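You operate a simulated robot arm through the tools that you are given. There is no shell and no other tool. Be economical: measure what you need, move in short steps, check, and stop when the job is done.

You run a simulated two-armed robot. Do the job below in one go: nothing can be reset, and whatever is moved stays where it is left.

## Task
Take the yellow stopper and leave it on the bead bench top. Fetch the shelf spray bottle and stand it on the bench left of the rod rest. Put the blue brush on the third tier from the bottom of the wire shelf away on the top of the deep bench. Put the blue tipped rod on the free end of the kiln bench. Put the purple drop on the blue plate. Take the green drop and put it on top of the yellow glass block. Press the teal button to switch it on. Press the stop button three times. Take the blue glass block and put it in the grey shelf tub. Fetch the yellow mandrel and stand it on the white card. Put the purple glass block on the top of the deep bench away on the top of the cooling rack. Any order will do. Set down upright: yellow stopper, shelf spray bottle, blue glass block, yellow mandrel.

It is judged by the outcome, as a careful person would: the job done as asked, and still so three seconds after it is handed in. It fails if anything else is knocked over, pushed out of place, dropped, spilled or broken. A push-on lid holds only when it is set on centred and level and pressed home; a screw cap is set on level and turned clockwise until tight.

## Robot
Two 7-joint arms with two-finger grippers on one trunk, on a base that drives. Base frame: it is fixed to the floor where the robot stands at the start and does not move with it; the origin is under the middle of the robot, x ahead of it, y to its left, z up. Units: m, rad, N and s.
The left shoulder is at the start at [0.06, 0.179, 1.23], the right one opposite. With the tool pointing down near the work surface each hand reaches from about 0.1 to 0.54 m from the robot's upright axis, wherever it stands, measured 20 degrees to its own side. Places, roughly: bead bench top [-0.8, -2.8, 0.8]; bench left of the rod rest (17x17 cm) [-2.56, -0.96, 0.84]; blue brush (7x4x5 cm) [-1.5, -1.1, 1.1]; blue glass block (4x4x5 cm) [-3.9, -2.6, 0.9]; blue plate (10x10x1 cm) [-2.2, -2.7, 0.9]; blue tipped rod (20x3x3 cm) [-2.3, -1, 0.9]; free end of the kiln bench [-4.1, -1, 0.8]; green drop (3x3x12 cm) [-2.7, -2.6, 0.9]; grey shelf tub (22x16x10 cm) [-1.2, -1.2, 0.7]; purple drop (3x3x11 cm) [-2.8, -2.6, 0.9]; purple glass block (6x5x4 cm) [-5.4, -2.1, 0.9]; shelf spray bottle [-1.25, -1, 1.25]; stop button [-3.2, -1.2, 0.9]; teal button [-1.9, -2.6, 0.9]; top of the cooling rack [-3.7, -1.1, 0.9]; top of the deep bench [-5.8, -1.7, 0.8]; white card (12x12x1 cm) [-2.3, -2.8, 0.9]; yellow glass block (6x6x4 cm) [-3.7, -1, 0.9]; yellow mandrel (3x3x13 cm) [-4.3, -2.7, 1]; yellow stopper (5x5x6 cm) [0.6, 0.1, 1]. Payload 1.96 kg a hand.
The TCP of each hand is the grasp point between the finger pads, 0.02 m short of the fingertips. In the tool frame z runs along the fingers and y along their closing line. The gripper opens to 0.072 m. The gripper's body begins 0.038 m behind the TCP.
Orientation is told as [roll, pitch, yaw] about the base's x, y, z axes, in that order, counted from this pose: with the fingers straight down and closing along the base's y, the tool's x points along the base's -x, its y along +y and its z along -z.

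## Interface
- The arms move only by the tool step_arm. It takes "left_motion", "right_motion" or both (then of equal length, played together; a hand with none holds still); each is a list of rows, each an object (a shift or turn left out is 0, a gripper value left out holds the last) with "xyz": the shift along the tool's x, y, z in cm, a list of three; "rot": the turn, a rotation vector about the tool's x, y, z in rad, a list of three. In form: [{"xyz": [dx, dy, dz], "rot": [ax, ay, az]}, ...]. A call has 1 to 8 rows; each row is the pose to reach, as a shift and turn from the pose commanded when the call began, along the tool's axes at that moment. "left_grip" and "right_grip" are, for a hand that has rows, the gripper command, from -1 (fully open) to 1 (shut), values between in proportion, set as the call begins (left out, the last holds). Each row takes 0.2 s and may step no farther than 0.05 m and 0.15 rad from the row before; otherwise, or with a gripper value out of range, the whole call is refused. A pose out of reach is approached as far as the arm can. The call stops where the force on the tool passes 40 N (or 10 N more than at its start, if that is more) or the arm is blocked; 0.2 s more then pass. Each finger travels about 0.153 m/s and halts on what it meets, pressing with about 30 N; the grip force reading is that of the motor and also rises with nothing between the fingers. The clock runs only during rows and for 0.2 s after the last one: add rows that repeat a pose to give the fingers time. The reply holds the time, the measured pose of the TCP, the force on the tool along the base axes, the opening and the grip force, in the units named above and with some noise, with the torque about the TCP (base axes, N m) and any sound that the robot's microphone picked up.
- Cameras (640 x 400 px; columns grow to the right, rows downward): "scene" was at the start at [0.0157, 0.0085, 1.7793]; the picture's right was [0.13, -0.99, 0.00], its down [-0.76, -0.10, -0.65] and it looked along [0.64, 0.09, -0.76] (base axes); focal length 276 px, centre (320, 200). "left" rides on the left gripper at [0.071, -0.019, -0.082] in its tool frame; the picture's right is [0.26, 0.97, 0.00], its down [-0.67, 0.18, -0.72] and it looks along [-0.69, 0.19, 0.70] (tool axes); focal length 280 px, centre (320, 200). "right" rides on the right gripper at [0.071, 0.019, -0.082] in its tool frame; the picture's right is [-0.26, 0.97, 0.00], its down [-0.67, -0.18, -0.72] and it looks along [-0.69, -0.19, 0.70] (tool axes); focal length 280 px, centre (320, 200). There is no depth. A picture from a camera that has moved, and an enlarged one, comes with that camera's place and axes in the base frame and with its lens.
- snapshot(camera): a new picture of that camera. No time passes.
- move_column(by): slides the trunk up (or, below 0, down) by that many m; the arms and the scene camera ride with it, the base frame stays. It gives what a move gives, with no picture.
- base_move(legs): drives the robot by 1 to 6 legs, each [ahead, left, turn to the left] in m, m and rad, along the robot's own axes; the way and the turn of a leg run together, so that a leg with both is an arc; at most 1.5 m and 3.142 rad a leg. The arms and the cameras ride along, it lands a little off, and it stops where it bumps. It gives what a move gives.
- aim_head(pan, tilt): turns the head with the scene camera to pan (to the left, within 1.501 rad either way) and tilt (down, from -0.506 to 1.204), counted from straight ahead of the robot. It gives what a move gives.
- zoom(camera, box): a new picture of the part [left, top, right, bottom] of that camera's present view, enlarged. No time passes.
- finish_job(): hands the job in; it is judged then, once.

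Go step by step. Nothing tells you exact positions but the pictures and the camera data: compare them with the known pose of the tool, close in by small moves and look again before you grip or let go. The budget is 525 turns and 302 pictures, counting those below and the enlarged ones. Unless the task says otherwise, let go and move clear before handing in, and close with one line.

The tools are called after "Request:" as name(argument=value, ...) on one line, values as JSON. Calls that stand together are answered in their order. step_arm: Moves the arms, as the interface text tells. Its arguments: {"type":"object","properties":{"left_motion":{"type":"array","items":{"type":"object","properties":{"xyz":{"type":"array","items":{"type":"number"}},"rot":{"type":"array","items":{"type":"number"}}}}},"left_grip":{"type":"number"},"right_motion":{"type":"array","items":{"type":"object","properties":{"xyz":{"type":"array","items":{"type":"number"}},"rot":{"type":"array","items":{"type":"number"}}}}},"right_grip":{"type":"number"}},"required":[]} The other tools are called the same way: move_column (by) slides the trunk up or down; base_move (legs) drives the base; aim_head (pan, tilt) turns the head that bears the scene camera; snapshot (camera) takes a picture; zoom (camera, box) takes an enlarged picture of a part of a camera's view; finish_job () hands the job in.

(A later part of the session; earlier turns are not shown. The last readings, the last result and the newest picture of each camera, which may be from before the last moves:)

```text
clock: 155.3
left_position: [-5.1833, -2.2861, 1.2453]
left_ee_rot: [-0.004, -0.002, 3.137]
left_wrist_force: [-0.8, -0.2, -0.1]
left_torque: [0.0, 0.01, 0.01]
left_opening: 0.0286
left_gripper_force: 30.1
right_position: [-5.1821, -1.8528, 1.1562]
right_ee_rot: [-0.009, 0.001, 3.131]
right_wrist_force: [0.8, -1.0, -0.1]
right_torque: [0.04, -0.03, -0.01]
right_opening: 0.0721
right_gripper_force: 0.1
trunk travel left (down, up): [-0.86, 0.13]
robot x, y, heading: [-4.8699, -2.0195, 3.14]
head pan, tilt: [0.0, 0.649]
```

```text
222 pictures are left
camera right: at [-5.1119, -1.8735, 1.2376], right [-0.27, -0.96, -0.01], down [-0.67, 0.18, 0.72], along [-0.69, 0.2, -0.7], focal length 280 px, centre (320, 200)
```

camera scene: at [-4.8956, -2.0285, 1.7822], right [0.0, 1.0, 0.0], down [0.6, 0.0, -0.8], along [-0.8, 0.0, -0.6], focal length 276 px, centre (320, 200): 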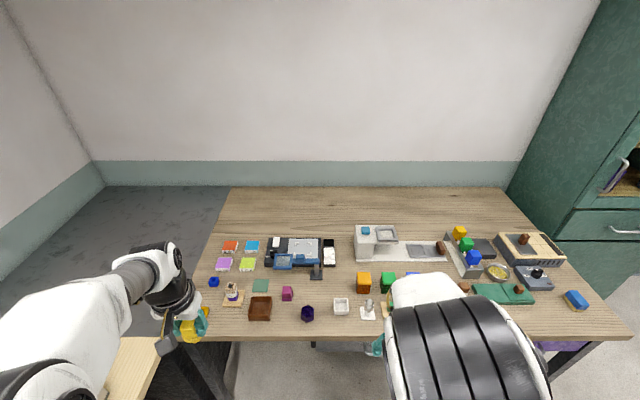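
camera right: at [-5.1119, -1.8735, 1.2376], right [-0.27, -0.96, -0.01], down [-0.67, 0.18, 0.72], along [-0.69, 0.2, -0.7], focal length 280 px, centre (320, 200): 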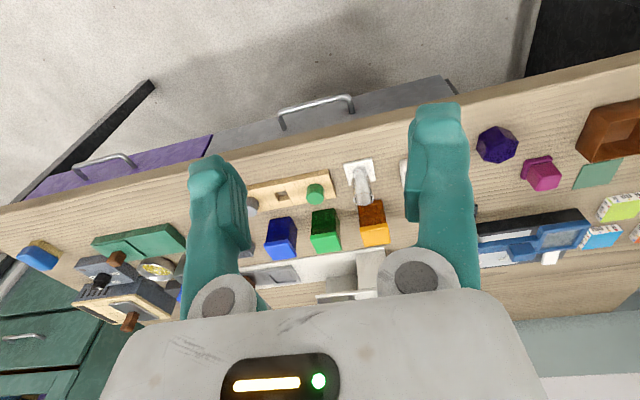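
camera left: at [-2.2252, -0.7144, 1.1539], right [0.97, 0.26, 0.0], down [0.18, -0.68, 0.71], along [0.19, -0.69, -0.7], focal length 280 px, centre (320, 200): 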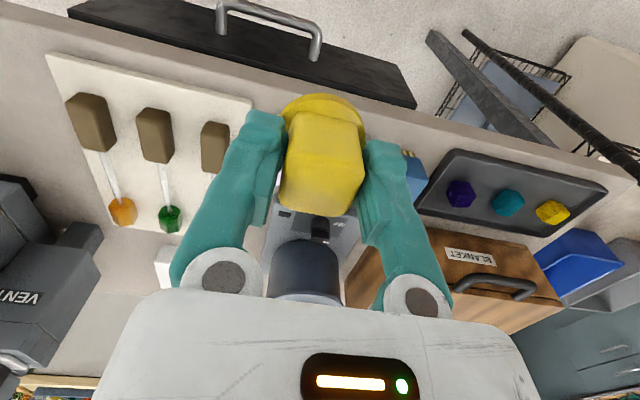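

Request:
zoom(camera="right", box=[430, 90, 570, 180])

Request:
zoom(camera="scene", box=[250, 270, 370, 345])

```text
4.44 times, centred on (500, 135) of right
camera zoom: at [-5.1119, -1.8735, 1.2376], right [-0.27, -0.96, -0.01], down [-0.67, 0.18, 0.72], along [-0.69, 0.2, -0.7], focal length 1246 px, centre (-480, 489)
```

zoom: 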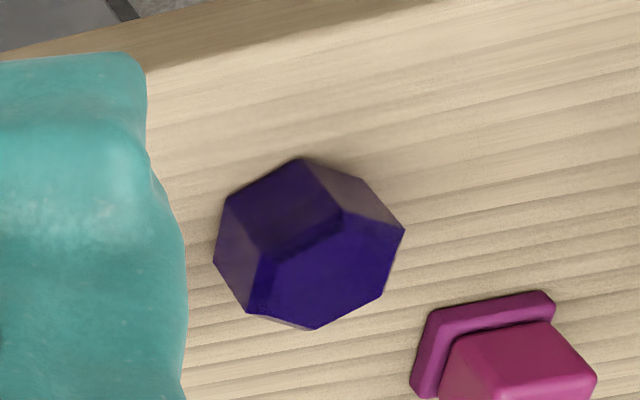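

```text
5.33 times, centred on (310, 308) of scene
camera zoom: at [-4.8956, -2.0285, 1.7822], right [0.0, 1.0, 0.0], down [0.6, 0.0, -0.8], along [-0.8, 0.0, -0.6], focal length 1472 px, centre (373, -373)
```

zoom: 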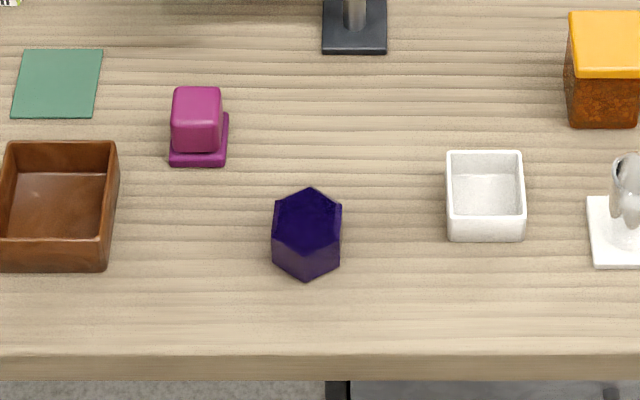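

The block is a hexagon with flats facing ±y, at about (-5.452, -2.075), which suits my current yaw. Moving in above it.

Request:
base_move(legs=[[0.14, 0.06, 0]])

Request:
step_arm(right_motion=[{"xyz": [-2, 4, 0]}, {"xyz": [-4, 8, 0]}, {"xyz": [-6, 12, 2]}, {"xyz": [-8, 15, 5]}, {"xyz": [-10, 16, 9]}, {"xyz": [-11, 16, 13]}, {"xyz": [-11, 16, 17]}])

Request:
snapshot(camera="right")

Request:
snapshot(camera="scene")

```text
clock: 156.7
left_position: [-5.3224, -2.3408, 1.2481]
left_ee_rot: [-0.001, -0.001, 3.136]
left_wrist_force: [0.4, -0.1, -0.8]
left_torque: [0.01, 0.01, 0.01]
left_opening: 0.0285
left_gripper_force: 30.5
right_position: [-5.3224, -1.9056, 1.1548]
right_ee_rot: [-0.006, 0.0, 3.132]
right_wrist_force: [-1.3, 0.6, 0.3]
right_torque: [0.0, 0.01, 0.03]
right_opening: 0.0719
right_gripper_force: 0.1
trunk travel left (down, up): [-0.86, 0.13]
robot x, y, heading: [-5.0083, -2.0785, 3.141]
head pan, tilt: [0.0, 0.649]
```

```text
clock: 158.3
left_position: [-5.3257, -2.3431, 1.2469]
left_ee_rot: [-0.002, 0.0, 3.137]
left_wrist_force: [-0.3, 0.9, -0.8]
left_torque: [-0.01, -0.01, 0.02]
left_opening: 0.0285
left_gripper_force: 30.7
right_position: [-5.4372, -2.0648, 0.984]
right_ee_rot: [-0.006, 0.001, 3.131]
right_wrist_force: [0.2, 1.0, -0.5]
right_torque: [-0.01, 0.03, 0.02]
right_opening: 0.072
right_gripper_force: 0.1
trunk travel left (down, up): [-0.86, 0.13]
robot x, y, heading: [-5.0078, -2.0812, 3.136]
head pan, tilt: [0.0, 0.649]
```

```text
219 pictures are left
camera right: at [-5.3659, -2.0859, 1.0661], right [-0.27, -0.96, -0.01], down [-0.67, 0.19, 0.71], along [-0.69, 0.2, -0.7], focal length 280 px, centre (320, 200)
```

right: 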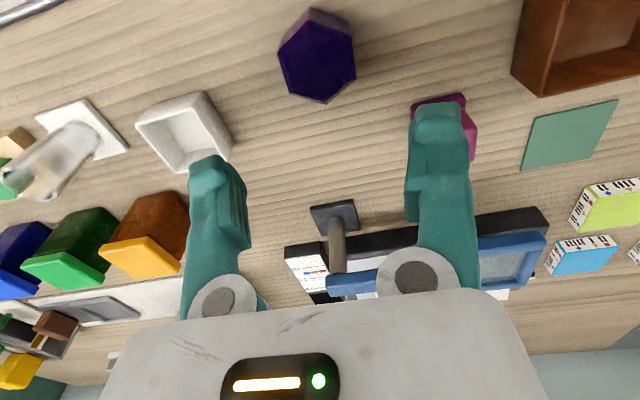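

```text
218 pictures are left
camera scene: at [-5.0383, -2.0824, 1.7823], right [0.0, 1.0, 0.0], down [0.6, 0.0, -0.8], along [-0.8, 0.0, -0.6], focal length 276 px, centre (320, 200)
```

scene: 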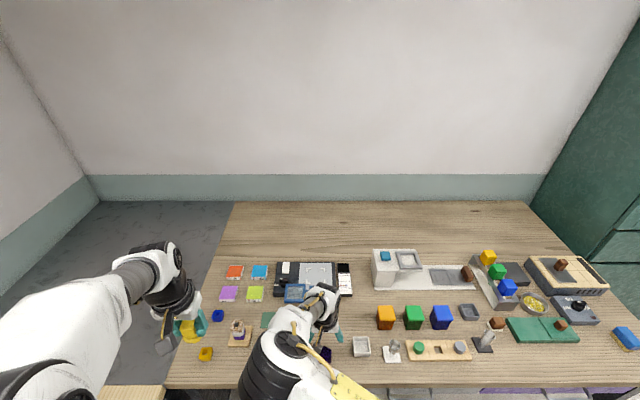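

Request:
step_arm(right_motion=[{"xyz": [0, 0.2, 3]}, {"xyz": [0, 0.2, 6]}, {"xyz": [0, 0.2, 8]}])

Request:
snapshot(camera="right")

```text
clock: 159.1
left_position: [-5.325, -2.3406, 1.2472]
left_ee_rot: [-0.001, 0.0, 3.136]
left_wrist_force: [1.2, 0.8, 0.3]
left_torque: [0.01, -0.01, 0.04]
left_opening: 0.0285
left_gripper_force: 29.6
right_position: [-5.4369, -2.0658, 0.9037]
right_ee_rot: [-0.005, -0.001, 3.134]
right_wrist_force: [-0.4, -0.2, 0.7]
right_torque: [-0.02, 0.03, -0.01]
right_opening: 0.0718
right_gripper_force: 0.1
trunk travel left (down, up): [-0.86, 0.13]
robot x, y, heading: [-5.0079, -2.0803, 3.137]
head pan, tilt: [0.0, 0.649]
```

```text
217 pictures are left
camera right: at [-5.3658, -2.0869, 0.9851], right [-0.27, -0.96, 0.0], down [-0.67, 0.19, 0.72], along [-0.69, 0.2, -0.7], focal length 280 px, centre (320, 200)
```

right: 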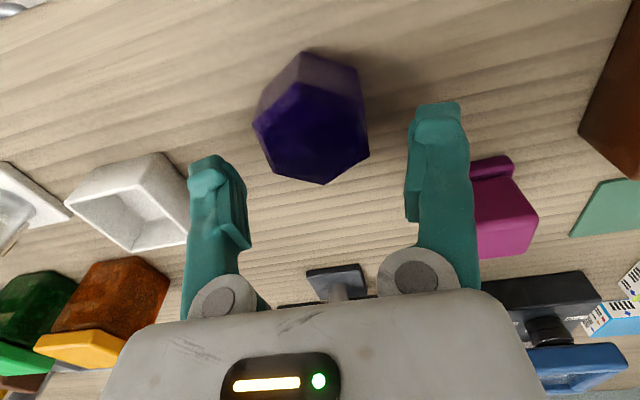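

Request:
step_arm(right_motion=[{"xyz": [0, 0, 2]}, {"xyz": [0, -0.1, 4]}, {"xyz": [0, -0.1, 4.7]}, {"xyz": [0, -0.1, 4.7]}])

Request:
step_arm(right_motion=[{"xyz": [0, 0, 0]}, {"xyz": [0, 0, 0]}, {"xyz": [0, 0, 0]}], right_grip=1)

Request:
step_arm(right_motion=[{"xyz": [0, 0, -4]}, {"xyz": [0, 0, -8]}, {"xyz": [2, -2, -12]}, {"xyz": [4, -4, -16]}, {"xyz": [6, -6, -20]}, {"xyz": [8, -8, -24]}, {"xyz": [10, -10, -27]}])

Request:
snapshot(camera="right")

```text
clock: 159.8
left_position: [-5.3244, -2.3409, 1.2482]
left_ee_rot: [0.0, -0.001, 3.137]
left_wrist_force: [-1.0, -0.2, -1.4]
left_torque: [0.0, -0.03, -0.01]
left_opening: 0.0288
left_gripper_force: 29.7
right_position: [-5.435, -2.0649, 0.8672]
right_ee_rot: [-0.002, 0.005, 3.133]
right_wrist_force: [9.5, 2.1, 13.8]
right_torque: [-0.56, -0.15, 0.29]
right_opening: 0.0719
right_gripper_force: 0.1
trunk travel left (down, up): [-0.86, 0.13]
robot x, y, heading: [-5.0072, -2.081, 3.141]
head pan, tilt: [0.0, 0.649]
stopped in row 3 (right hand): the force on the tool passed its limit at 62 N (the readings are from after the stop); the commanded pose is now the measured one
```

```text
clock: 160.6
left_position: [-5.3227, -2.3443, 1.2487]
left_ee_rot: [-0.002, -0.001, 3.138]
left_wrist_force: [1.0, 0.0, -0.6]
left_torque: [-0.01, -0.02, -0.01]
left_opening: 0.0286
left_gripper_force: 29.6
right_position: [-5.4356, -2.0678, 0.8685]
right_ee_rot: [-0.002, 0.001, 3.134]
right_wrist_force: [-2.9, -10.3, 33.9]
right_torque: [-0.98, 0.04, 0.08]
right_opening: 0.0604
right_gripper_force: 30.0
trunk travel left (down, up): [-0.86, 0.13]
robot x, y, heading: [-5.0113, -2.0811, 3.135]
head pan, tilt: [0.0, 0.649]
```

```text
clock: 162.2
left_position: [-5.3248, -2.3419, 1.2472]
left_ee_rot: [-0.002, 0.002, 3.137]
left_wrist_force: [-0.3, 0.0, -0.4]
left_torque: [-0.04, 0.0, 0.01]
left_opening: 0.0286
left_gripper_force: 30.3
right_position: [-5.3376, -1.9678, 1.1364]
right_ee_rot: [-0.002, 0.004, 3.133]
right_wrist_force: [-0.6, 0.2, -0.5]
right_torque: [-0.01, 0.02, 0.03]
right_opening: 0.0599
right_gripper_force: 29.7
trunk travel left (down, up): [-0.86, 0.13]
robot x, y, heading: [-5.0079, -2.0799, 3.139]
head pan, tilt: [0.0, 0.649]
```

```text
216 pictures are left
camera right: at [-5.267, -1.987, 1.2193], right [-0.27, -0.96, 0.0], down [-0.68, 0.19, 0.71], along [-0.69, 0.19, -0.7], focal length 280 px, centre (320, 200)
```

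right: 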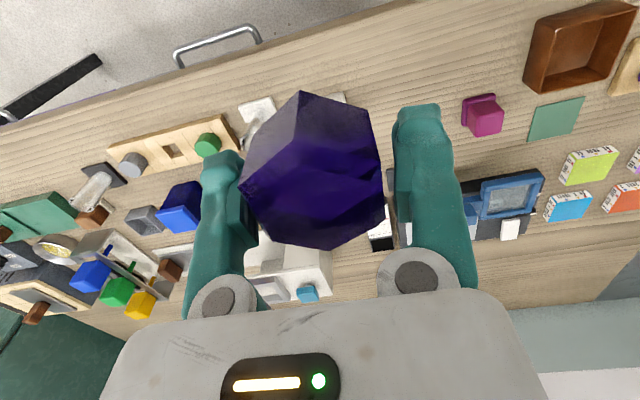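

Request:
zoom(camera="right", box=[180, 70, 480, 270])

Request:
zoom(camera="scene", box=[240, 270, 440, 395])

```text
2.00 times, centred on (330, 170) of right
camera zoom: at [-5.267, -1.987, 1.2193], right [-0.27, -0.96, 0.0], down [-0.68, 0.19, 0.71], along [-0.69, 0.19, -0.7], focal length 561 px, centre (300, 260)
```

zoom: 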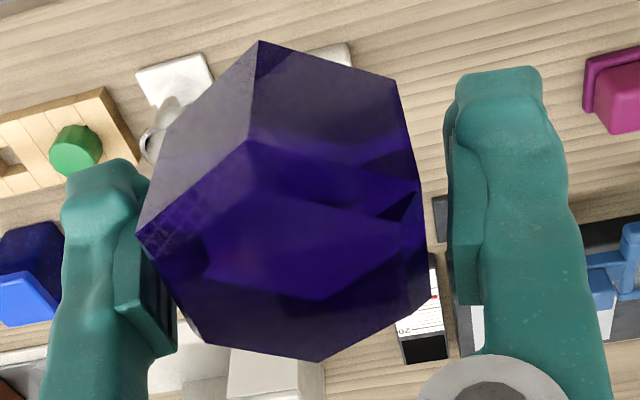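

```text
3.20 times, centred on (340, 332) of scene
camera zoom: at [-5.0363, -2.0816, 1.7822], right [0.0, 1.0, 0.0], down [0.6, 0.0, -0.8], along [-0.8, 0.0, -0.6], focal length 883 px, centre (256, -224)
```

zoom: 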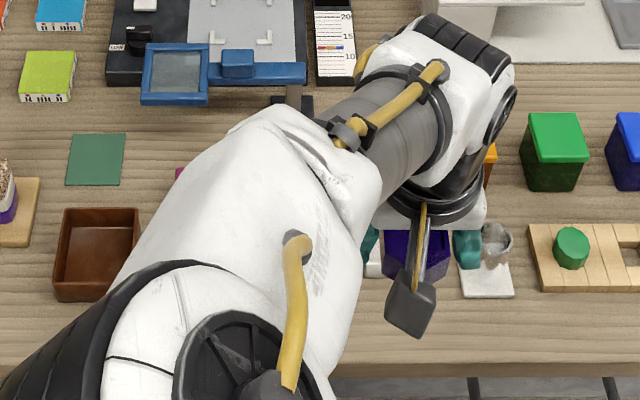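

The block turned in the fingers and is held across its corners (60 mm). I'll set it back down in the same spot and regrip it on its flats.

Request:
step_arm(right_motion=[{"xyz": [-2, 2, 3]}, {"xyz": [-4, 4, 7]}, {"xyz": [-6, 6, 11]}, {"xyz": [-8, 8, 15]}, {"xyz": [-10, 10, 19]}, {"xyz": [-10, 10, 23]}, {"xyz": [-10, 10, 25.5]}, {"xyz": [-10, 10, 26.6]}])

Request:
snapshot(camera="right")

```text
clock: 164.0
left_position: [-5.326, -2.3408, 1.2471]
left_ee_rot: [-0.003, 0.0, 3.136]
left_wrist_force: [-0.4, 0.2, -0.7]
left_torque: [0.05, 0.0, 0.0]
left_opening: 0.0285
left_gripper_force: 29.9
right_position: [-5.436, -2.0644, 0.8701]
right_ee_rot: [-0.005, 0.007, 3.133]
right_wrist_force: [0.2, -0.1, -1.6]
right_torque: [0.01, -0.04, 0.03]
right_opening: 0.0601
right_gripper_force: 29.6
trunk travel left (down, up): [-0.86, 0.13]
robot x, y, heading: [-5.0097, -2.0794, 3.137]
head pan, tilt: [0.0, 0.649]
```

```text
213 pictures are left
camera right: at [-5.3659, -2.0855, 0.9525], right [-0.27, -0.96, 0.0], down [-0.68, 0.19, 0.71], along [-0.69, 0.2, -0.7], focal length 280 px, centre (320, 200)
```

right: 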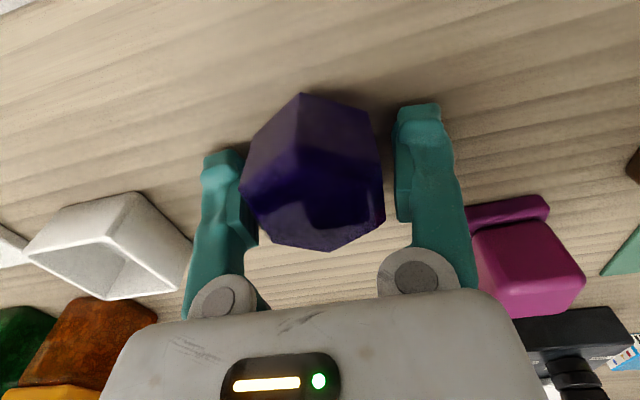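

Request:
step_arm(right_motion=[{"xyz": [0, 0, 0.15]}, {"xyz": [0, 0, 0.15]}])

Request:
step_arm(right_motion=[{"xyz": [0, 0, 0]}, {"xyz": [0, 0, 0]}, {"xyz": [0, 0, 0]}], right_grip=-1)

Request:
step_arm(right_motion=[{"xyz": [0, 0, -4]}, {"xyz": [0, 0, -6]}, {"xyz": [0, 0, -6]}])

Request:
zoom(camera="right", box=[180, 20, 460, 195])

```text
clock: 164.6
left_position: [-5.3258, -2.3422, 1.2477]
left_ee_rot: [-0.001, 0.0, 3.136]
left_wrist_force: [-0.5, 0.1, -0.4]
left_torque: [0.0, 0.01, 0.0]
left_opening: 0.0287
left_gripper_force: 30.0
right_position: [-5.4368, -2.0657, 0.8685]
right_ee_rot: [-0.003, 0.004, 3.134]
right_wrist_force: [0.3, 0.7, 0.5]
right_torque: [-0.11, 0.03, 0.0]
right_opening: 0.0599
right_gripper_force: 30.1
trunk travel left (down, up): [-0.86, 0.13]
robot x, y, heading: [-5.0083, -2.0826, 3.139]
head pan, tilt: [0.0, 0.649]
```

```text
clock: 165.4
left_position: [-5.3252, -2.3403, 1.2478]
left_ee_rot: [-0.003, 0.001, 3.137]
left_wrist_force: [-0.3, 1.0, -0.7]
left_torque: [0.0, -0.01, 0.01]
left_opening: 0.0287
left_gripper_force: 29.6
right_position: [-5.4361, -2.0652, 0.8691]
right_ee_rot: [-0.003, 0.005, 3.134]
right_wrist_force: [-0.6, -0.4, 0.3]
right_torque: [0.02, 0.01, 0.01]
right_opening: 0.0722
right_gripper_force: 0.0
trunk travel left (down, up): [-0.86, 0.13]
robot x, y, heading: [-5.0078, -2.0792, 3.135]
head pan, tilt: [0.0, 0.649]
```

```text
clock: 166.2
left_position: [-5.3257, -2.3429, 1.2476]
left_ee_rot: [-0.002, 0.001, 3.136]
left_wrist_force: [0.4, -0.1, -1.3]
left_torque: [0.01, 0.02, 0.02]
left_opening: 0.0285
left_gripper_force: 30.3
right_position: [-5.4379, -2.0651, 0.9288]
right_ee_rot: [-0.004, 0.005, 3.134]
right_wrist_force: [-0.4, -0.6, 0.9]
right_torque: [-0.01, 0.01, -0.02]
right_opening: 0.0719
right_gripper_force: 0.0
trunk travel left (down, up): [-0.86, 0.13]
robot x, y, heading: [-5.008, -2.0802, 3.136]
head pan, tilt: [0.0, 0.649]
```

```text
2.29 times, centred on (320, 108) of right
camera zoom: at [-5.3674, -2.0857, 1.0107], right [-0.27, -0.96, 0.0], down [-0.68, 0.19, 0.71], along [-0.69, 0.2, -0.7], focal length 641 px, centre (320, 411)
```

zoom: 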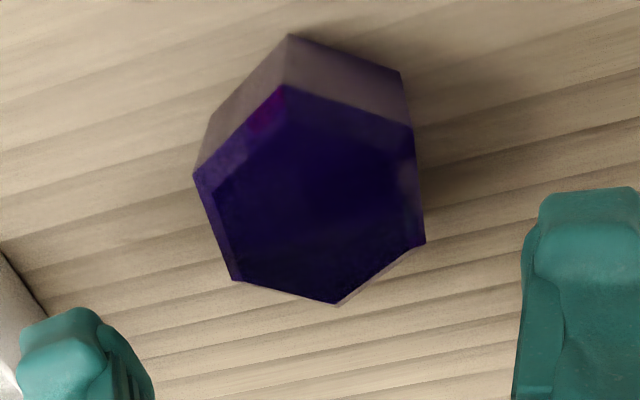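

On a close look the block is tapered with its flats at ±y, so 60 mm is just its wide base and it hadn't turned. I'll grip it again slightly higher and lift.

Request:
step_arm(right_motion=[{"xyz": [0, 0, 3]}, {"xyz": [0, 0, 5.5]}, {"xyz": [0, 0, 5.5]}])

Request:
step_arm(right_motion=[{"xyz": [0, 0, 0]}, {"xyz": [0, 0, 0]}, {"xyz": [0, 0, 0]}], right_grip=1)

Request:
step_arm(right_motion=[{"xyz": [0, 0, -2]}, {"xyz": [0, 0, -6]}, {"xyz": [0, 0, -6]}])

Request:
zoom(camera="right", box=[180, 70, 480, 270])

```text
clock: 167.0
left_position: [-5.326, -2.3412, 1.2486]
left_ee_rot: [0.0, 0.0, 3.135]
left_wrist_force: [-0.1, -0.6, 0.2]
left_torque: [-0.01, 0.03, 0.02]
left_opening: 0.0286
left_gripper_force: 30.4
right_position: [-5.4363, -2.0656, 0.8755]
right_ee_rot: [-0.004, 0.004, 3.133]
right_wrist_force: [-0.1, 0.5, 0.1]
right_torque: [-0.03, 0.05, -0.02]
right_opening: 0.0719
right_gripper_force: 0.0
trunk travel left (down, up): [-0.86, 0.13]
robot x, y, heading: [-5.0094, -2.0814, 3.145]
head pan, tilt: [0.0, 0.649]
```

```text
clock: 167.8
left_position: [-5.3263, -2.3424, 1.2471]
left_ee_rot: [-0.001, 0.001, 3.136]
left_wrist_force: [-0.1, -0.9, -0.9]
left_torque: [-0.02, -0.04, 0.01]
left_opening: 0.0286
left_gripper_force: 30.0
right_position: [-5.4378, -2.0657, 0.8768]
right_ee_rot: [-0.005, 0.004, 3.132]
right_wrist_force: [0.1, -0.5, -0.1]
right_torque: [0.04, 0.01, 0.02]
right_opening: 0.0564
right_gripper_force: 30.7
trunk travel left (down, up): [-0.86, 0.13]
robot x, y, heading: [-5.0096, -2.0769, 3.141]
head pan, tilt: [0.0, 0.649]
```

```text
clock: 168.6
left_position: [-5.3266, -2.3413, 1.2466]
left_ee_rot: [-0.001, 0.001, 3.137]
left_wrist_force: [-1.0, 0.2, -0.6]
left_torque: [-0.01, -0.02, -0.01]
left_opening: 0.0285
left_gripper_force: 29.6
right_position: [-5.4373, -2.0657, 0.9335]
right_ee_rot: [-0.004, 0.006, 3.133]
right_wrist_force: [0.3, 0.8, -2.1]
right_torque: [0.01, -0.02, 0.02]
right_opening: 0.0566
right_gripper_force: 30.1
trunk travel left (down, up): [-0.86, 0.13]
robot x, y, heading: [-5.0078, -2.0829, 3.142]
head pan, tilt: [0.0, 0.649]
```

```text
2.00 times, centred on (330, 170) of right
camera zoom: at [-5.3672, -2.0856, 1.0169], right [-0.27, -0.96, 0.0], down [-0.68, 0.19, 0.71], along [-0.68, 0.2, -0.7], focal length 561 px, centre (300, 260)
```

zoom: 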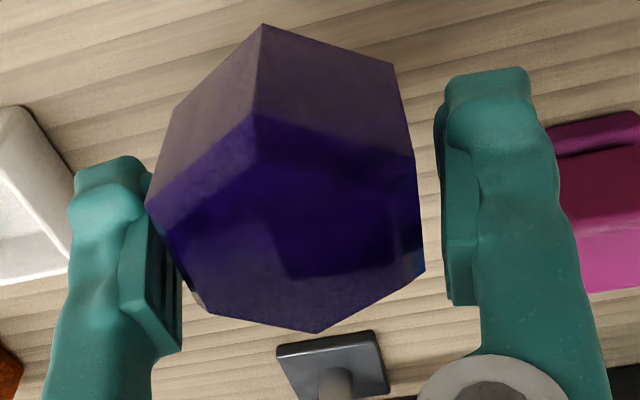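

The block is held securely at its sides. I'll lift, back away, and carry it around to the north side of the island, to the cooling rack.

Request:
step_arm(right_motion=[{"xyz": [0, 0, -4.5]}, {"xyz": [2, -3, -8]}, {"xyz": [5, -6, -10]}, {"xyz": [8, -9, -12]}, {"xyz": [11, -12, -14]}, {"xyz": [12, -15, -17]}])

Request:
base_move(legs=[[-0.28, 0, 0], [0, -1.5, 0], [0, -0.1, 0.78], [0, 0, 0.79]])

Request:
aim_head(pan=0.5, tilt=0.6)

Request:
snapshot(camera="scene")

```text
refused: row 2 steps farther than a row can; nothing moved
```

```text
clock: 181.7
left_position: [-4.5103, -0.7927, 1.2478]
left_ee_rot: [0.0, 0.001, -1.566]
left_wrist_force: [0.1, -0.6, -0.2]
left_torque: [-0.02, -0.02, 0.01]
left_opening: 0.0284
left_gripper_force: 30.2
right_position: [-4.7846, -0.9068, 0.9351]
right_ee_rot: [-0.006, 0.004, -1.57]
right_wrist_force: [-0.8, 0.1, -1.2]
right_torque: [-0.03, 0.01, 0.01]
right_opening: 0.0556
right_gripper_force: 30.3
trunk travel left (down, up): [-0.86, 0.13]
robot x, y, heading: [-4.7733, -0.4762, -1.564]
head pan, tilt: [0.0, 0.649]
```

```text
clock: 182.6
left_position: [-4.5104, -0.7916, 1.2474]
left_ee_rot: [-0.001, 0.002, -1.563]
left_wrist_force: [1.1, 0.0, -0.4]
left_torque: [0.0, 0.02, 0.03]
left_opening: 0.0288
left_gripper_force: 29.9
right_position: [-4.7848, -0.9072, 0.9342]
right_ee_rot: [-0.003, 0.007, -1.57]
right_wrist_force: [-0.2, 0.4, -1.3]
right_torque: [-0.01, 0.01, 0.0]
right_opening: 0.0555
right_gripper_force: 29.5
trunk travel left (down, up): [-0.86, 0.13]
robot x, y, heading: [-4.7764, -0.4796, -1.565]
head pan, tilt: [0.499, 0.6]
```

```text
210 pictures are left
camera scene: at [-4.7338, -0.4983, 1.7865], right [-0.87, -0.48, 0.0], down [-0.27, 0.49, -0.82], along [0.4, -0.72, -0.57], focal length 276 px, centre (320, 200)
```

scene: 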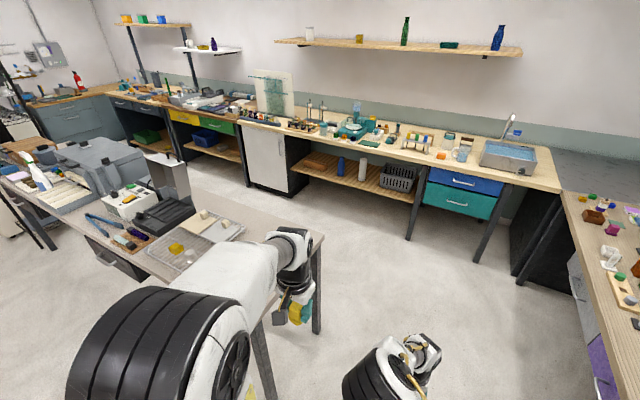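

Noted: I must not chain a drive after a refused arm move. Nothing was touched, but I'll raise the right hand now before sliding east.

Request:
step_arm(right_motion=[{"xyz": [0, 0, -4.5]}, {"xyz": [2, -2, -8]}, {"xyz": [4, -4, -11]}, {"xyz": [6, -6, -14]}, {"xyz": [8, -8, -17]}, {"xyz": [10, -10, -20]}])

```text
clock: 184.0
left_position: [-4.5094, -0.7899, 1.248]
left_ee_rot: [0.0, 0.0, -1.564]
left_wrist_force: [0.1, -0.4, -0.3]
left_torque: [-0.02, 0.01, -0.04]
left_opening: 0.0286
left_gripper_force: 29.7
right_position: [-4.8831, -0.8089, 1.1372]
right_ee_rot: [-0.001, 0.003, -1.567]
right_wrist_force: [-0.3, -0.2, -2.1]
right_torque: [-0.03, 0.01, 0.02]
right_opening: 0.0558
right_gripper_force: 29.8
trunk travel left (down, up): [-0.86, 0.13]
robot x, y, heading: [-4.7744, -0.4804, -1.563]
head pan, tilt: [0.499, 0.6]
```

Request:
base_move(legs=[[-0.05, 0.97, -0.008]])

Request:
aim_head(pan=0, tilt=0.75)

Request:
snapshot(camera="scene")

```text
clock: 189.1
left_position: [-3.5464, -0.7462, 1.2477]
left_ee_rot: [-0.002, 0.0, -1.58]
left_wrist_force: [0.1, -0.3, -0.4]
left_torque: [-0.01, 0.01, 0.02]
left_opening: 0.0286
left_gripper_force: 30.0
right_position: [-3.9185, -0.7576, 1.1372]
right_ee_rot: [-0.004, 0.005, -1.586]
right_wrist_force: [-0.3, 0.0, -1.3]
right_torque: [-0.02, 0.03, -0.01]
right_opening: 0.0553
right_gripper_force: 30.1
trunk travel left (down, up): [-0.86, 0.13]
robot x, y, heading: [-3.8084, -0.4255, -1.578]
head pan, tilt: [0.499, 0.6]
```

```text
clock: 190.0
left_position: [-3.545, -0.7458, 1.2476]
left_ee_rot: [-0.003, 0.0, -1.58]
left_wrist_force: [0.3, -0.9, -1.3]
left_torque: [0.02, -0.01, -0.05]
left_opening: 0.0285
left_gripper_force: 30.1
right_position: [-3.9188, -0.7571, 1.1377]
right_ee_rot: [-0.004, 0.006, -1.583]
right_wrist_force: [0.1, 0.2, -1.0]
right_torque: [-0.01, 0.0, -0.01]
right_opening: 0.0554
right_gripper_force: 30.5
trunk travel left (down, up): [-0.86, 0.13]
robot x, y, heading: [-3.8062, -0.4298, -1.575]
head pan, tilt: [0.0, 0.75]
```

```text
209 pictures are left
camera scene: at [-3.8069, -0.4532, 1.7736], right [-1.0, 0.01, 0.0], down [0.0, 0.68, -0.73], along [-0.01, -0.73, -0.68], focal length 276 px, centre (320, 200)
```

scene: 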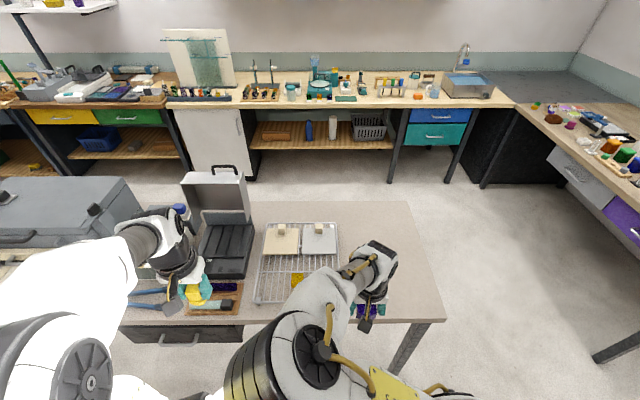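

Request:
zoom(camera="scene", box=[200, 200, 440, 350])

Request:
snapshot(camera="right")

```text
2.67 times, centred on (320, 275) of scene
camera zoom: at [-3.8069, -0.4532, 1.7736], right [-1.0, 0.01, 0.0], down [0.0, 0.68, -0.73], along [-0.01, -0.73, -0.68], focal length 736 px, centre (320, 0)
```

zoom: 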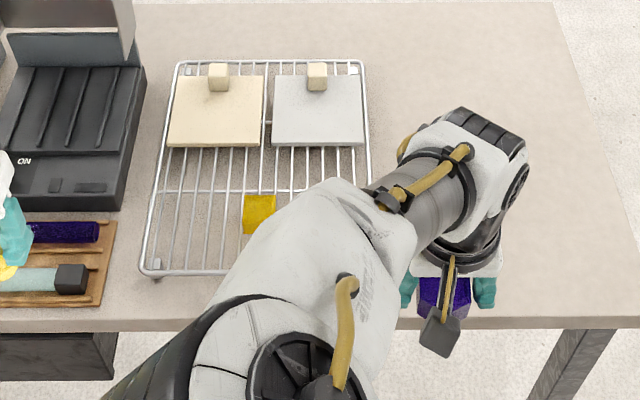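

```text
207 pictures are left
camera right: at [-3.8976, -0.688, 1.2194], right [0.96, -0.27, 0.0], down [-0.19, -0.68, 0.71], along [-0.2, -0.68, -0.7], focal length 280 px, centre (320, 200)
```

right: 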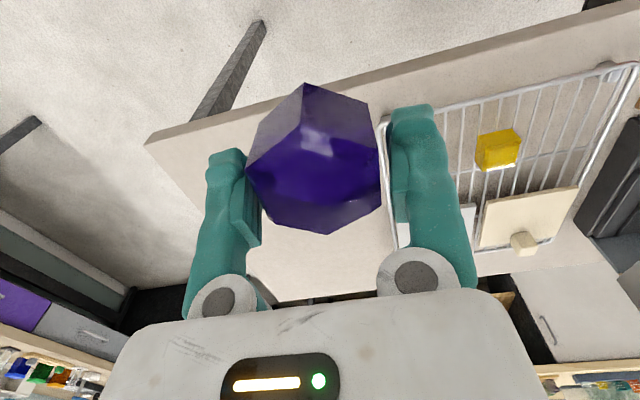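

The rack spans x -3.59 to -3.89 and y -0.90 to -1.26, with the yellow block at (-3.74, -0.97). There's free rack around (-3.65, -1.03), so I'll bring the purple block there.

Request:
base_move(legs=[[0.09, 0.19, 0]])

Request:
snapshot(camera="scene")

```text
clock: 191.7
left_position: [-3.3586, -0.8389, 1.2478]
left_ee_rot: [0.0, 0.001, -1.585]
left_wrist_force: [-0.3, -0.6, -0.2]
left_torque: [0.01, -0.06, -0.03]
left_opening: 0.0288
left_gripper_force: 30.0
right_position: [-3.7328, -0.849, 1.1371]
right_ee_rot: [-0.002, 0.005, -1.588]
right_wrist_force: [0.6, -0.1, -1.3]
right_torque: [-0.04, 0.0, 0.0]
right_opening: 0.0552
right_gripper_force: 29.4
trunk travel left (down, up): [-0.86, 0.13]
robot x, y, heading: [-3.6195, -0.5197, -1.585]
head pan, tilt: [0.0, 0.75]
```

```text
206 pictures are left
camera scene: at [-3.6196, -0.5447, 1.7736], right [-1.0, 0.01, 0.0], down [0.01, 0.68, -0.73], along [-0.01, -0.73, -0.68], focal length 276 px, centre (320, 200)
```

scene: 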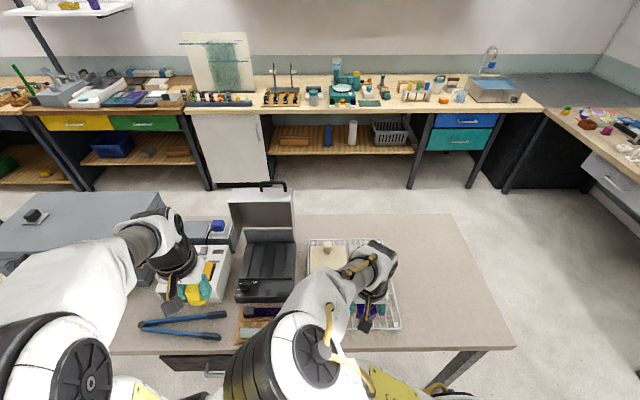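

Request:
step_arm(right_motion=[{"xyz": [-4, 2, 0]}, {"xyz": [-8, 4, 0]}, {"xyz": [-12, 6, 0]}, {"xyz": [-16, 8, 0]}, {"xyz": [-18, 8.3, 3]}, {"xyz": [-18, 8.3, 7]}, {"xyz": [-18, 8.3, 10]}])

Request:
snapshot(camera="right")

Request:
zoom(camera="scene", box=[220, 200, 460, 350])

```text
clock: 193.3
left_position: [-3.3583, -0.8389, 1.2476]
left_ee_rot: [-0.001, 0.001, -1.585]
left_wrist_force: [0.1, -0.4, -0.1]
left_torque: [-0.01, 0.04, 0.01]
left_opening: 0.0287
left_gripper_force: 30.0
right_position: [-3.6496, -1.0324, 1.0346]
right_ee_rot: [-0.002, 0.006, -1.587]
right_wrist_force: [-0.6, 1.2, -1.1]
right_torque: [-0.02, 0.01, -0.02]
right_opening: 0.0554
right_gripper_force: 29.5
trunk travel left (down, up): [-0.86, 0.13]
robot x, y, heading: [-3.6181, -0.5188, -1.579]
head pan, tilt: [0.0, 0.75]
```

```text
205 pictures are left
camera right: at [-3.6287, -0.9623, 1.1169], right [0.96, -0.28, 0.0], down [-0.19, -0.67, 0.71], along [-0.2, -0.68, -0.7], focal length 280 px, centre (320, 200)
```

right: 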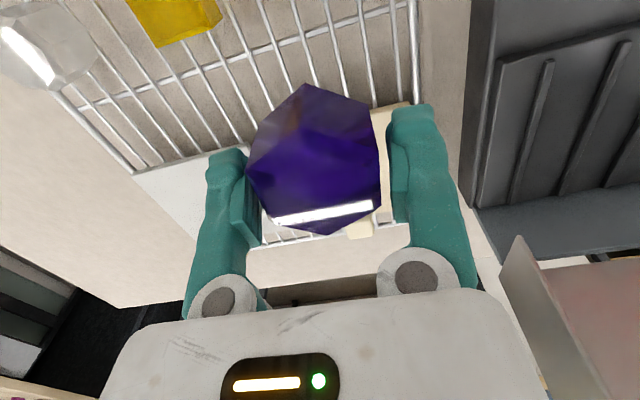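

```text
2.67 times, centred on (340, 275) of scene
camera zoom: at [-3.6179, -0.5464, 1.7736], right [-1.0, 0.01, 0.0], down [0.01, 0.68, -0.73], along [-0.01, -0.73, -0.68], focal length 736 px, centre (267, 0)
```

zoom: 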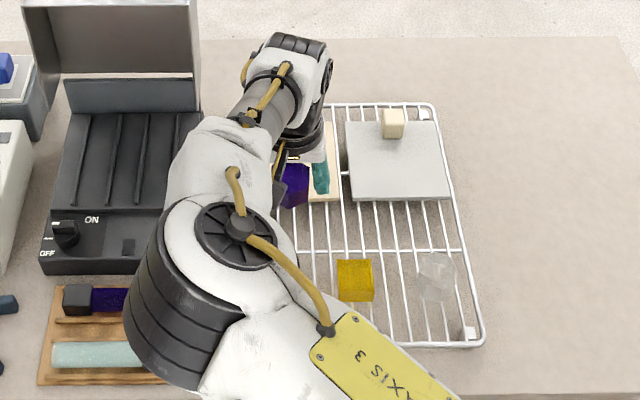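

Alignment is fine: plates start at y about -1.10 and the rail is at x about -3.58. Lowering gently until contact.

Request:
step_arm(right_motion=[{"xyz": [0, 0, 4]}, {"xyz": [0, 0, 8]}, {"xyz": [0, 0, 9.5]}, {"xyz": [0, 0, 10.2]}, {"xyz": [0, 0, 10.8]}, {"xyz": [0, 0, 11.3]}])

Request:
snapshot(camera="right")

```text
clock: 194.7
left_position: [-3.3574, -0.8383, 1.248]
left_ee_rot: [0.0, 0.0, -1.586]
left_wrist_force: [0.1, 0.3, -0.6]
left_torque: [0.0, 0.04, -0.01]
left_opening: 0.0286
left_gripper_force: 29.7
right_position: [-3.651, -1.0302, 0.9234]
right_ee_rot: [-0.003, 0.005, -1.587]
right_wrist_force: [0.5, -0.7, -1.5]
right_torque: [-0.02, 0.0, -0.01]
right_opening: 0.0554
right_gripper_force: 29.7
trunk travel left (down, up): [-0.86, 0.13]
robot x, y, heading: [-3.6139, -0.5181, -1.584]
head pan, tilt: [0.0, 0.75]
```

```text
203 pictures are left
camera right: at [-3.6297, -0.9602, 1.0054], right [0.96, -0.28, 0.0], down [-0.19, -0.67, 0.71], along [-0.2, -0.68, -0.7], focal length 280 px, centre (320, 200)
```

right: 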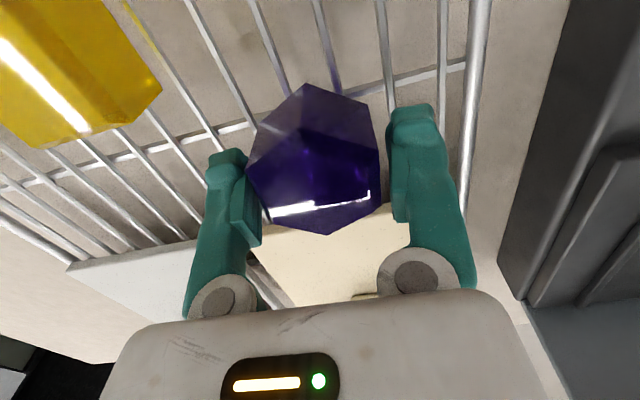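

Request:
step_arm(right_motion=[{"xyz": [0, 0, 0.4]}, {"xyz": [0, 0, 0.8]}, {"xyz": [0, 0, 1.2]}, {"xyz": [0, 0, 1.6]}, {"xyz": [0, 0, 2.0]}, {"xyz": [0, 0, 2.4]}])

```text
clock: 195.8
left_position: [-3.3581, -0.8361, 1.2488]
left_ee_rot: [-0.003, -0.001, -1.584]
left_wrist_force: [-0.2, -0.2, -0.4]
left_torque: [0.02, 0.01, -0.01]
left_opening: 0.0285
left_gripper_force: 30.2
right_position: [-3.6514, -1.0304, 0.9121]
right_ee_rot: [-0.003, -0.005, -1.586]
right_wrist_force: [-0.8, 9.1, 25.3]
right_torque: [0.97, 0.01, 0.08]
right_opening: 0.0554
right_gripper_force: 30.4
trunk travel left (down, up): [-0.86, 0.13]
robot x, y, heading: [-3.6178, -0.5207, -1.584]
head pan, tilt: [0.0, 0.75]
stopped in row 5 (right hand): the force on the tool passed its limit at 43 N (the readings are from after the stop); the commanded pose is now the measured one
```

Block rests on the rack. Opening slightly and lifting straight up.

Request:
step_arm(right_motion=[{"xyz": [0, 0, -0.1]}, {"xyz": [0, 0, -0.1]}, {"xyz": [0, 0, -0.1]}], right_grip=-0.8)

Request:
step_arm(right_motion=[{"xyz": [0, 0, -2]}, {"xyz": [0, 0, -5]}, {"xyz": [0, 0, -9]}, {"xyz": [0, 0, -13]}, {"xyz": [0, 0, -17]}, {"xyz": [0, 0, -20]}])

Request:
snapshot(camera="right")

```text
clock: 196.6
left_position: [-3.3576, -0.8391, 1.2482]
left_ee_rot: [-0.003, 0.0, -1.586]
left_wrist_force: [0.3, 0.0, -0.2]
left_torque: [0.01, -0.02, -0.03]
left_opening: 0.0287
left_gripper_force: 29.8
right_position: [-3.6512, -1.0325, 0.9097]
right_ee_rot: [-0.004, -0.001, -1.586]
right_wrist_force: [-0.2, -0.5, 0.7]
right_torque: [0.02, -0.01, 0.0]
right_opening: 0.0647
right_gripper_force: 0.1
trunk travel left (down, up): [-0.86, 0.13]
robot x, y, heading: [-3.6136, -0.521, -1.579]
head pan, tilt: [0.0, 0.75]
```

```text
clock: 198.0
left_position: [-3.3568, -0.8372, 1.2477]
left_ee_rot: [-0.001, -0.001, -1.587]
left_wrist_force: [-0.5, 0.0, 0.2]
left_torque: [0.0, 0.02, -0.01]
left_opening: 0.0288
left_gripper_force: 29.7
right_position: [-3.6517, -1.034, 1.1118]
right_ee_rot: [-0.003, -0.001, -1.586]
right_wrist_force: [0.1, 0.9, -0.5]
right_torque: [-0.02, -0.01, 0.01]
right_opening: 0.0649
right_gripper_force: 0.1
trunk travel left (down, up): [-0.86, 0.13]
robot x, y, heading: [-3.6169, -0.5199, -1.583]
head pan, tilt: [0.0, 0.75]
```

```text
202 pictures are left
camera right: at [-3.6307, -0.9632, 1.1936], right [0.96, -0.28, 0.0], down [-0.19, -0.67, 0.72], along [-0.2, -0.69, -0.7], focal length 280 px, centre (320, 200)
```

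right: 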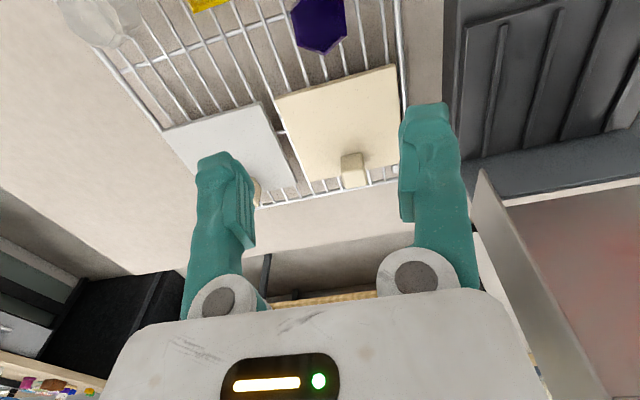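

The purple block is on the rack. Now I'll look for the stop button near (-3.2, -1.2).

Request:
step_arm(right_motion=[{"xyz": [4, 0, 0]}, {"xyz": [8, 0, 0]}, {"xyz": [12, -2, 0]}, {"xyz": [16, -4, 0]}])

Request:
zoom(camera="scene", box=[100, 170, 340, 350])

```text
clock: 199.0
left_position: [-3.3577, -0.8361, 1.2467]
left_ee_rot: [-0.001, -0.002, -1.583]
left_wrist_force: [0.1, 0.7, -1.8]
left_torque: [-0.01, 0.0, -0.02]
left_opening: 0.0286
left_gripper_force: 30.4
right_position: [-3.6894, -0.8718, 1.1113]
right_ee_rot: [-0.004, -0.003, -1.587]
right_wrist_force: [0.1, 1.2, 0.8]
right_torque: [0.01, 0.0, -0.02]
right_opening: 0.0648
right_gripper_force: 0.0
trunk travel left (down, up): [-0.86, 0.13]
robot x, y, heading: [-3.6172, -0.5196, -1.583]
head pan, tilt: [0.0, 0.75]
```

```text
2.22 times, centred on (220, 260) of scene
camera zoom: at [-3.6184, -0.5432, 1.7736], right [-1.0, 0.01, 0.0], down [0.01, 0.68, -0.73], along [-0.01, -0.73, -0.68], focal length 613 px, centre (542, 67)
```

zoom: 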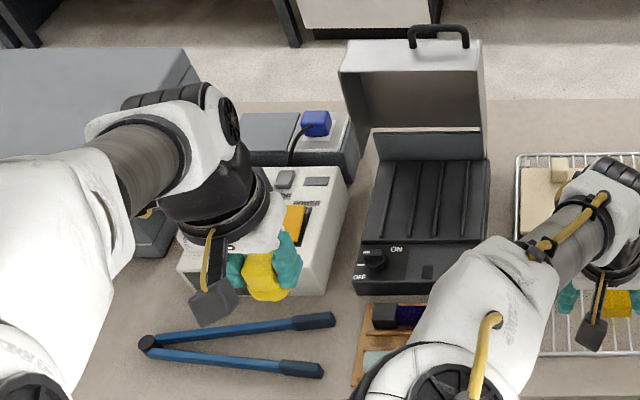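

Request:
base_move(legs=[[-0.08, 0.5, 0.01]])

Request:
snapshot(camera="scene")

Request:
snapshot(camera="right")

```text
clock: 202.0
left_position: [-2.8443, -0.7596, 1.2471]
left_ee_rot: [0.0, 0.001, -1.573]
left_wrist_force: [0.5, 0.0, -0.2]
left_torque: [0.0, 0.0, -0.04]
left_opening: 0.0285
left_gripper_force: 29.5
right_position: [-3.1757, -0.7973, 1.1113]
right_ee_rot: [-0.003, -0.001, -1.574]
right_wrist_force: [-0.5, -0.5, -0.1]
right_torque: [0.03, 0.01, -0.01]
right_opening: 0.0646
right_gripper_force: 0.2
trunk travel left (down, up): [-0.86, 0.13]
robot x, y, heading: [-3.1064, -0.4439, -1.569]
head pan, tilt: [0.0, 0.75]
```

```text
200 pictures are left
camera scene: at [-3.1087, -0.4692, 1.7736], right [-1.0, 0.0, 0.0], down [0.0, 0.68, -0.73], along [0.0, -0.73, -0.68], focal length 276 px, centre (320, 200)
```

scene: 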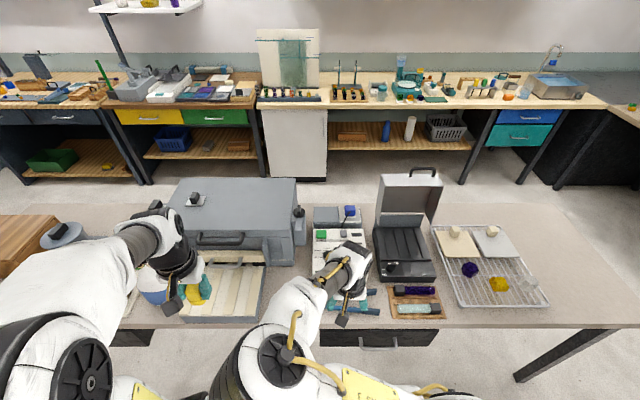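

```text
199 pictures are left
camera right: at [-3.1554, -0.7266, 1.1925], right [0.96, -0.27, 0.0], down [-0.18, -0.67, 0.72], along [-0.19, -0.69, -0.7], focal length 280 px, centre (320, 200)
```

right: 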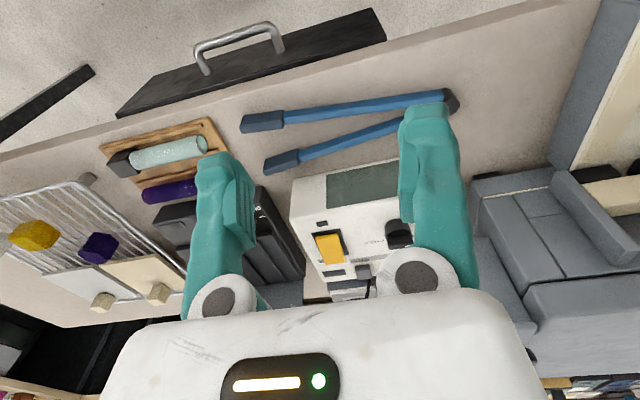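

Request:
zoom(camera="right", box=[260, 140, 440, 310])

Request:
zoom(camera="scene", box=[270, 180, 430, 310])

```text
2.35 times, centred on (350, 225) of right
camera zoom: at [-3.1554, -0.7266, 1.1925], right [0.96, -0.27, 0.0], down [-0.18, -0.67, 0.72], along [-0.19, -0.69, -0.7], focal length 660 px, centre (249, 141)
```

zoom: 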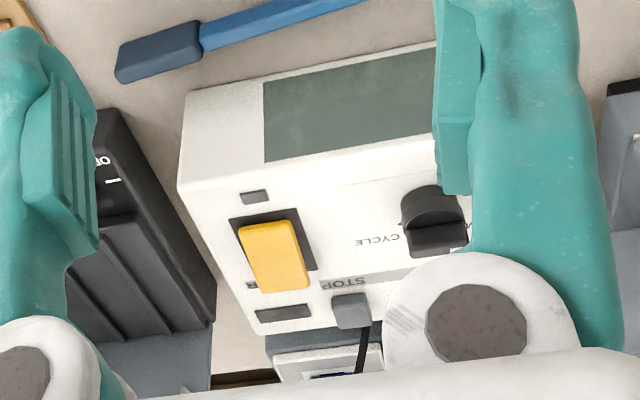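

```text
3.08 times, centred on (350, 245) of scene
camera zoom: at [-3.1087, -0.4692, 1.7736], right [-1.0, 0.0, 0.0], down [0.0, 0.68, -0.73], along [0.0, -0.73, -0.68], focal length 849 px, centre (228, 62)
```

zoom: 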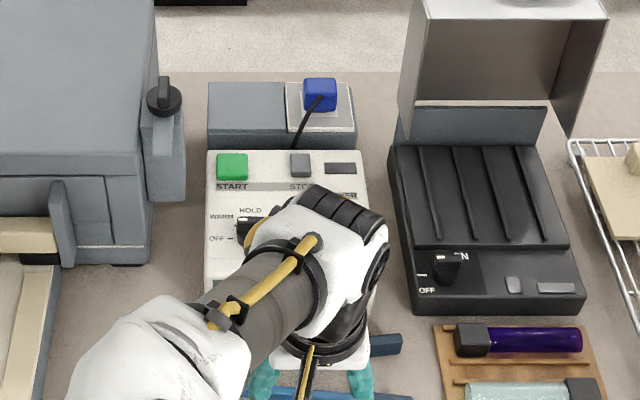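

The STOP key is the grey button on the white kiln controller, triangulated at (-3.201, -1.175, 0.937). I'll move in and tilt the closed right fingers forward to reach it.

Request:
base_move(legs=[[0.085, 0, 0]])

Request:
step_arm(right_motion=[{"xyz": [-4, -1, 0], "rot": [0, -0.12, 0]}, {"xyz": [-8, -2, 0], "rot": [0, -0.24, 0]}, {"xyz": [-12, -2.5, 0], "rot": [0, -0.36, 0]}, {"xyz": [-16, -2.5, 0], "rot": [0, -0.48, 0]}, {"xyz": [-20, -2.5, 1], "rot": [0, -0.6, 0]}, {"xyz": [-24, -2.5, 3], "rot": [0, -0.6, 0]}, {"xyz": [-27, -2.5, 5], "rot": [0, -0.6, 0]}, {"xyz": [-28, -2.5, 7], "rot": [0, -0.6, 0]}], right_grip=1)

Request:
snapshot(camera="right")

Request:
zoom(camera="scene", box=[270, 200, 430, 330])

```text
clock: 203.1
left_position: [-2.8457, -0.8421, 1.2472]
left_ee_rot: [-0.001, -0.002, -1.576]
left_wrist_force: [-0.6, 0.0, -0.1]
left_torque: [-0.03, -0.05, 0.0]
left_opening: 0.0287
left_gripper_force: 29.8
right_position: [-3.1751, -0.8797, 1.1115]
right_ee_rot: [-0.003, -0.005, -1.576]
right_wrist_force: [-0.9, -0.1, 0.0]
right_torque: [0.0, 0.03, 0.01]
right_opening: 0.0649
right_gripper_force: 0.0
trunk travel left (down, up): [-0.86, 0.13]
robot x, y, heading: [-3.1033, -0.5303, -1.574]
head pan, tilt: [0.0, 0.75]
```

```text
clock: 204.9
left_position: [-2.8446, -0.8436, 1.248]
left_ee_rot: [-0.002, 0.001, -1.574]
left_wrist_force: [-0.8, -0.2, -1.1]
left_torque: [0.0, 0.01, 0.0]
left_opening: 0.0287
left_gripper_force: 29.6
right_position: [-3.2021, -1.1638, 1.0417]
right_ee_rot: [-0.004, -0.603, -1.576]
right_wrist_force: [-0.7, -0.1, -0.3]
right_torque: [0.0, 0.0, 0.01]
right_opening: 0.0003
right_gripper_force: 28.7
trunk travel left (down, up): [-0.86, 0.13]
robot x, y, heading: [-3.1077, -0.5254, -1.575]
head pan, tilt: [0.0, 0.75]
```

```text
196 pictures are left
camera right: at [-3.1825, -1.0591, 1.0689], right [0.96, -0.22, 0.15], down [-0.18, -0.15, 0.97], along [-0.19, -0.96, -0.18], focal length 280 px, centre (320, 200)
```

right: 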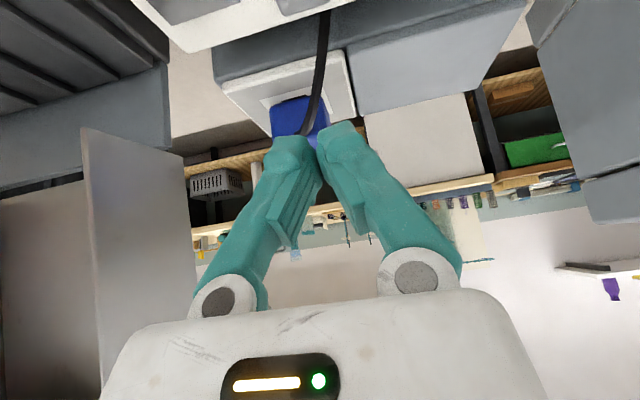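

```text
3.08 times, centred on (350, 265) of scene
camera zoom: at [-3.1079, -0.5542, 1.7736], right [-1.0, 0.0, 0.0], down [0.0, 0.68, -0.73], along [0.0, -0.73, -0.68], focal length 849 px, centre (228, 0)
```

zoom: 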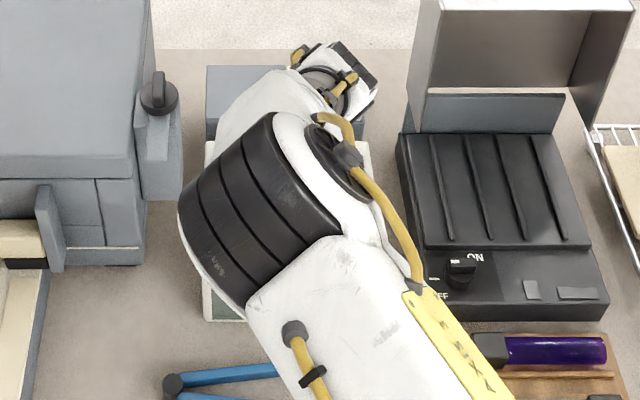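

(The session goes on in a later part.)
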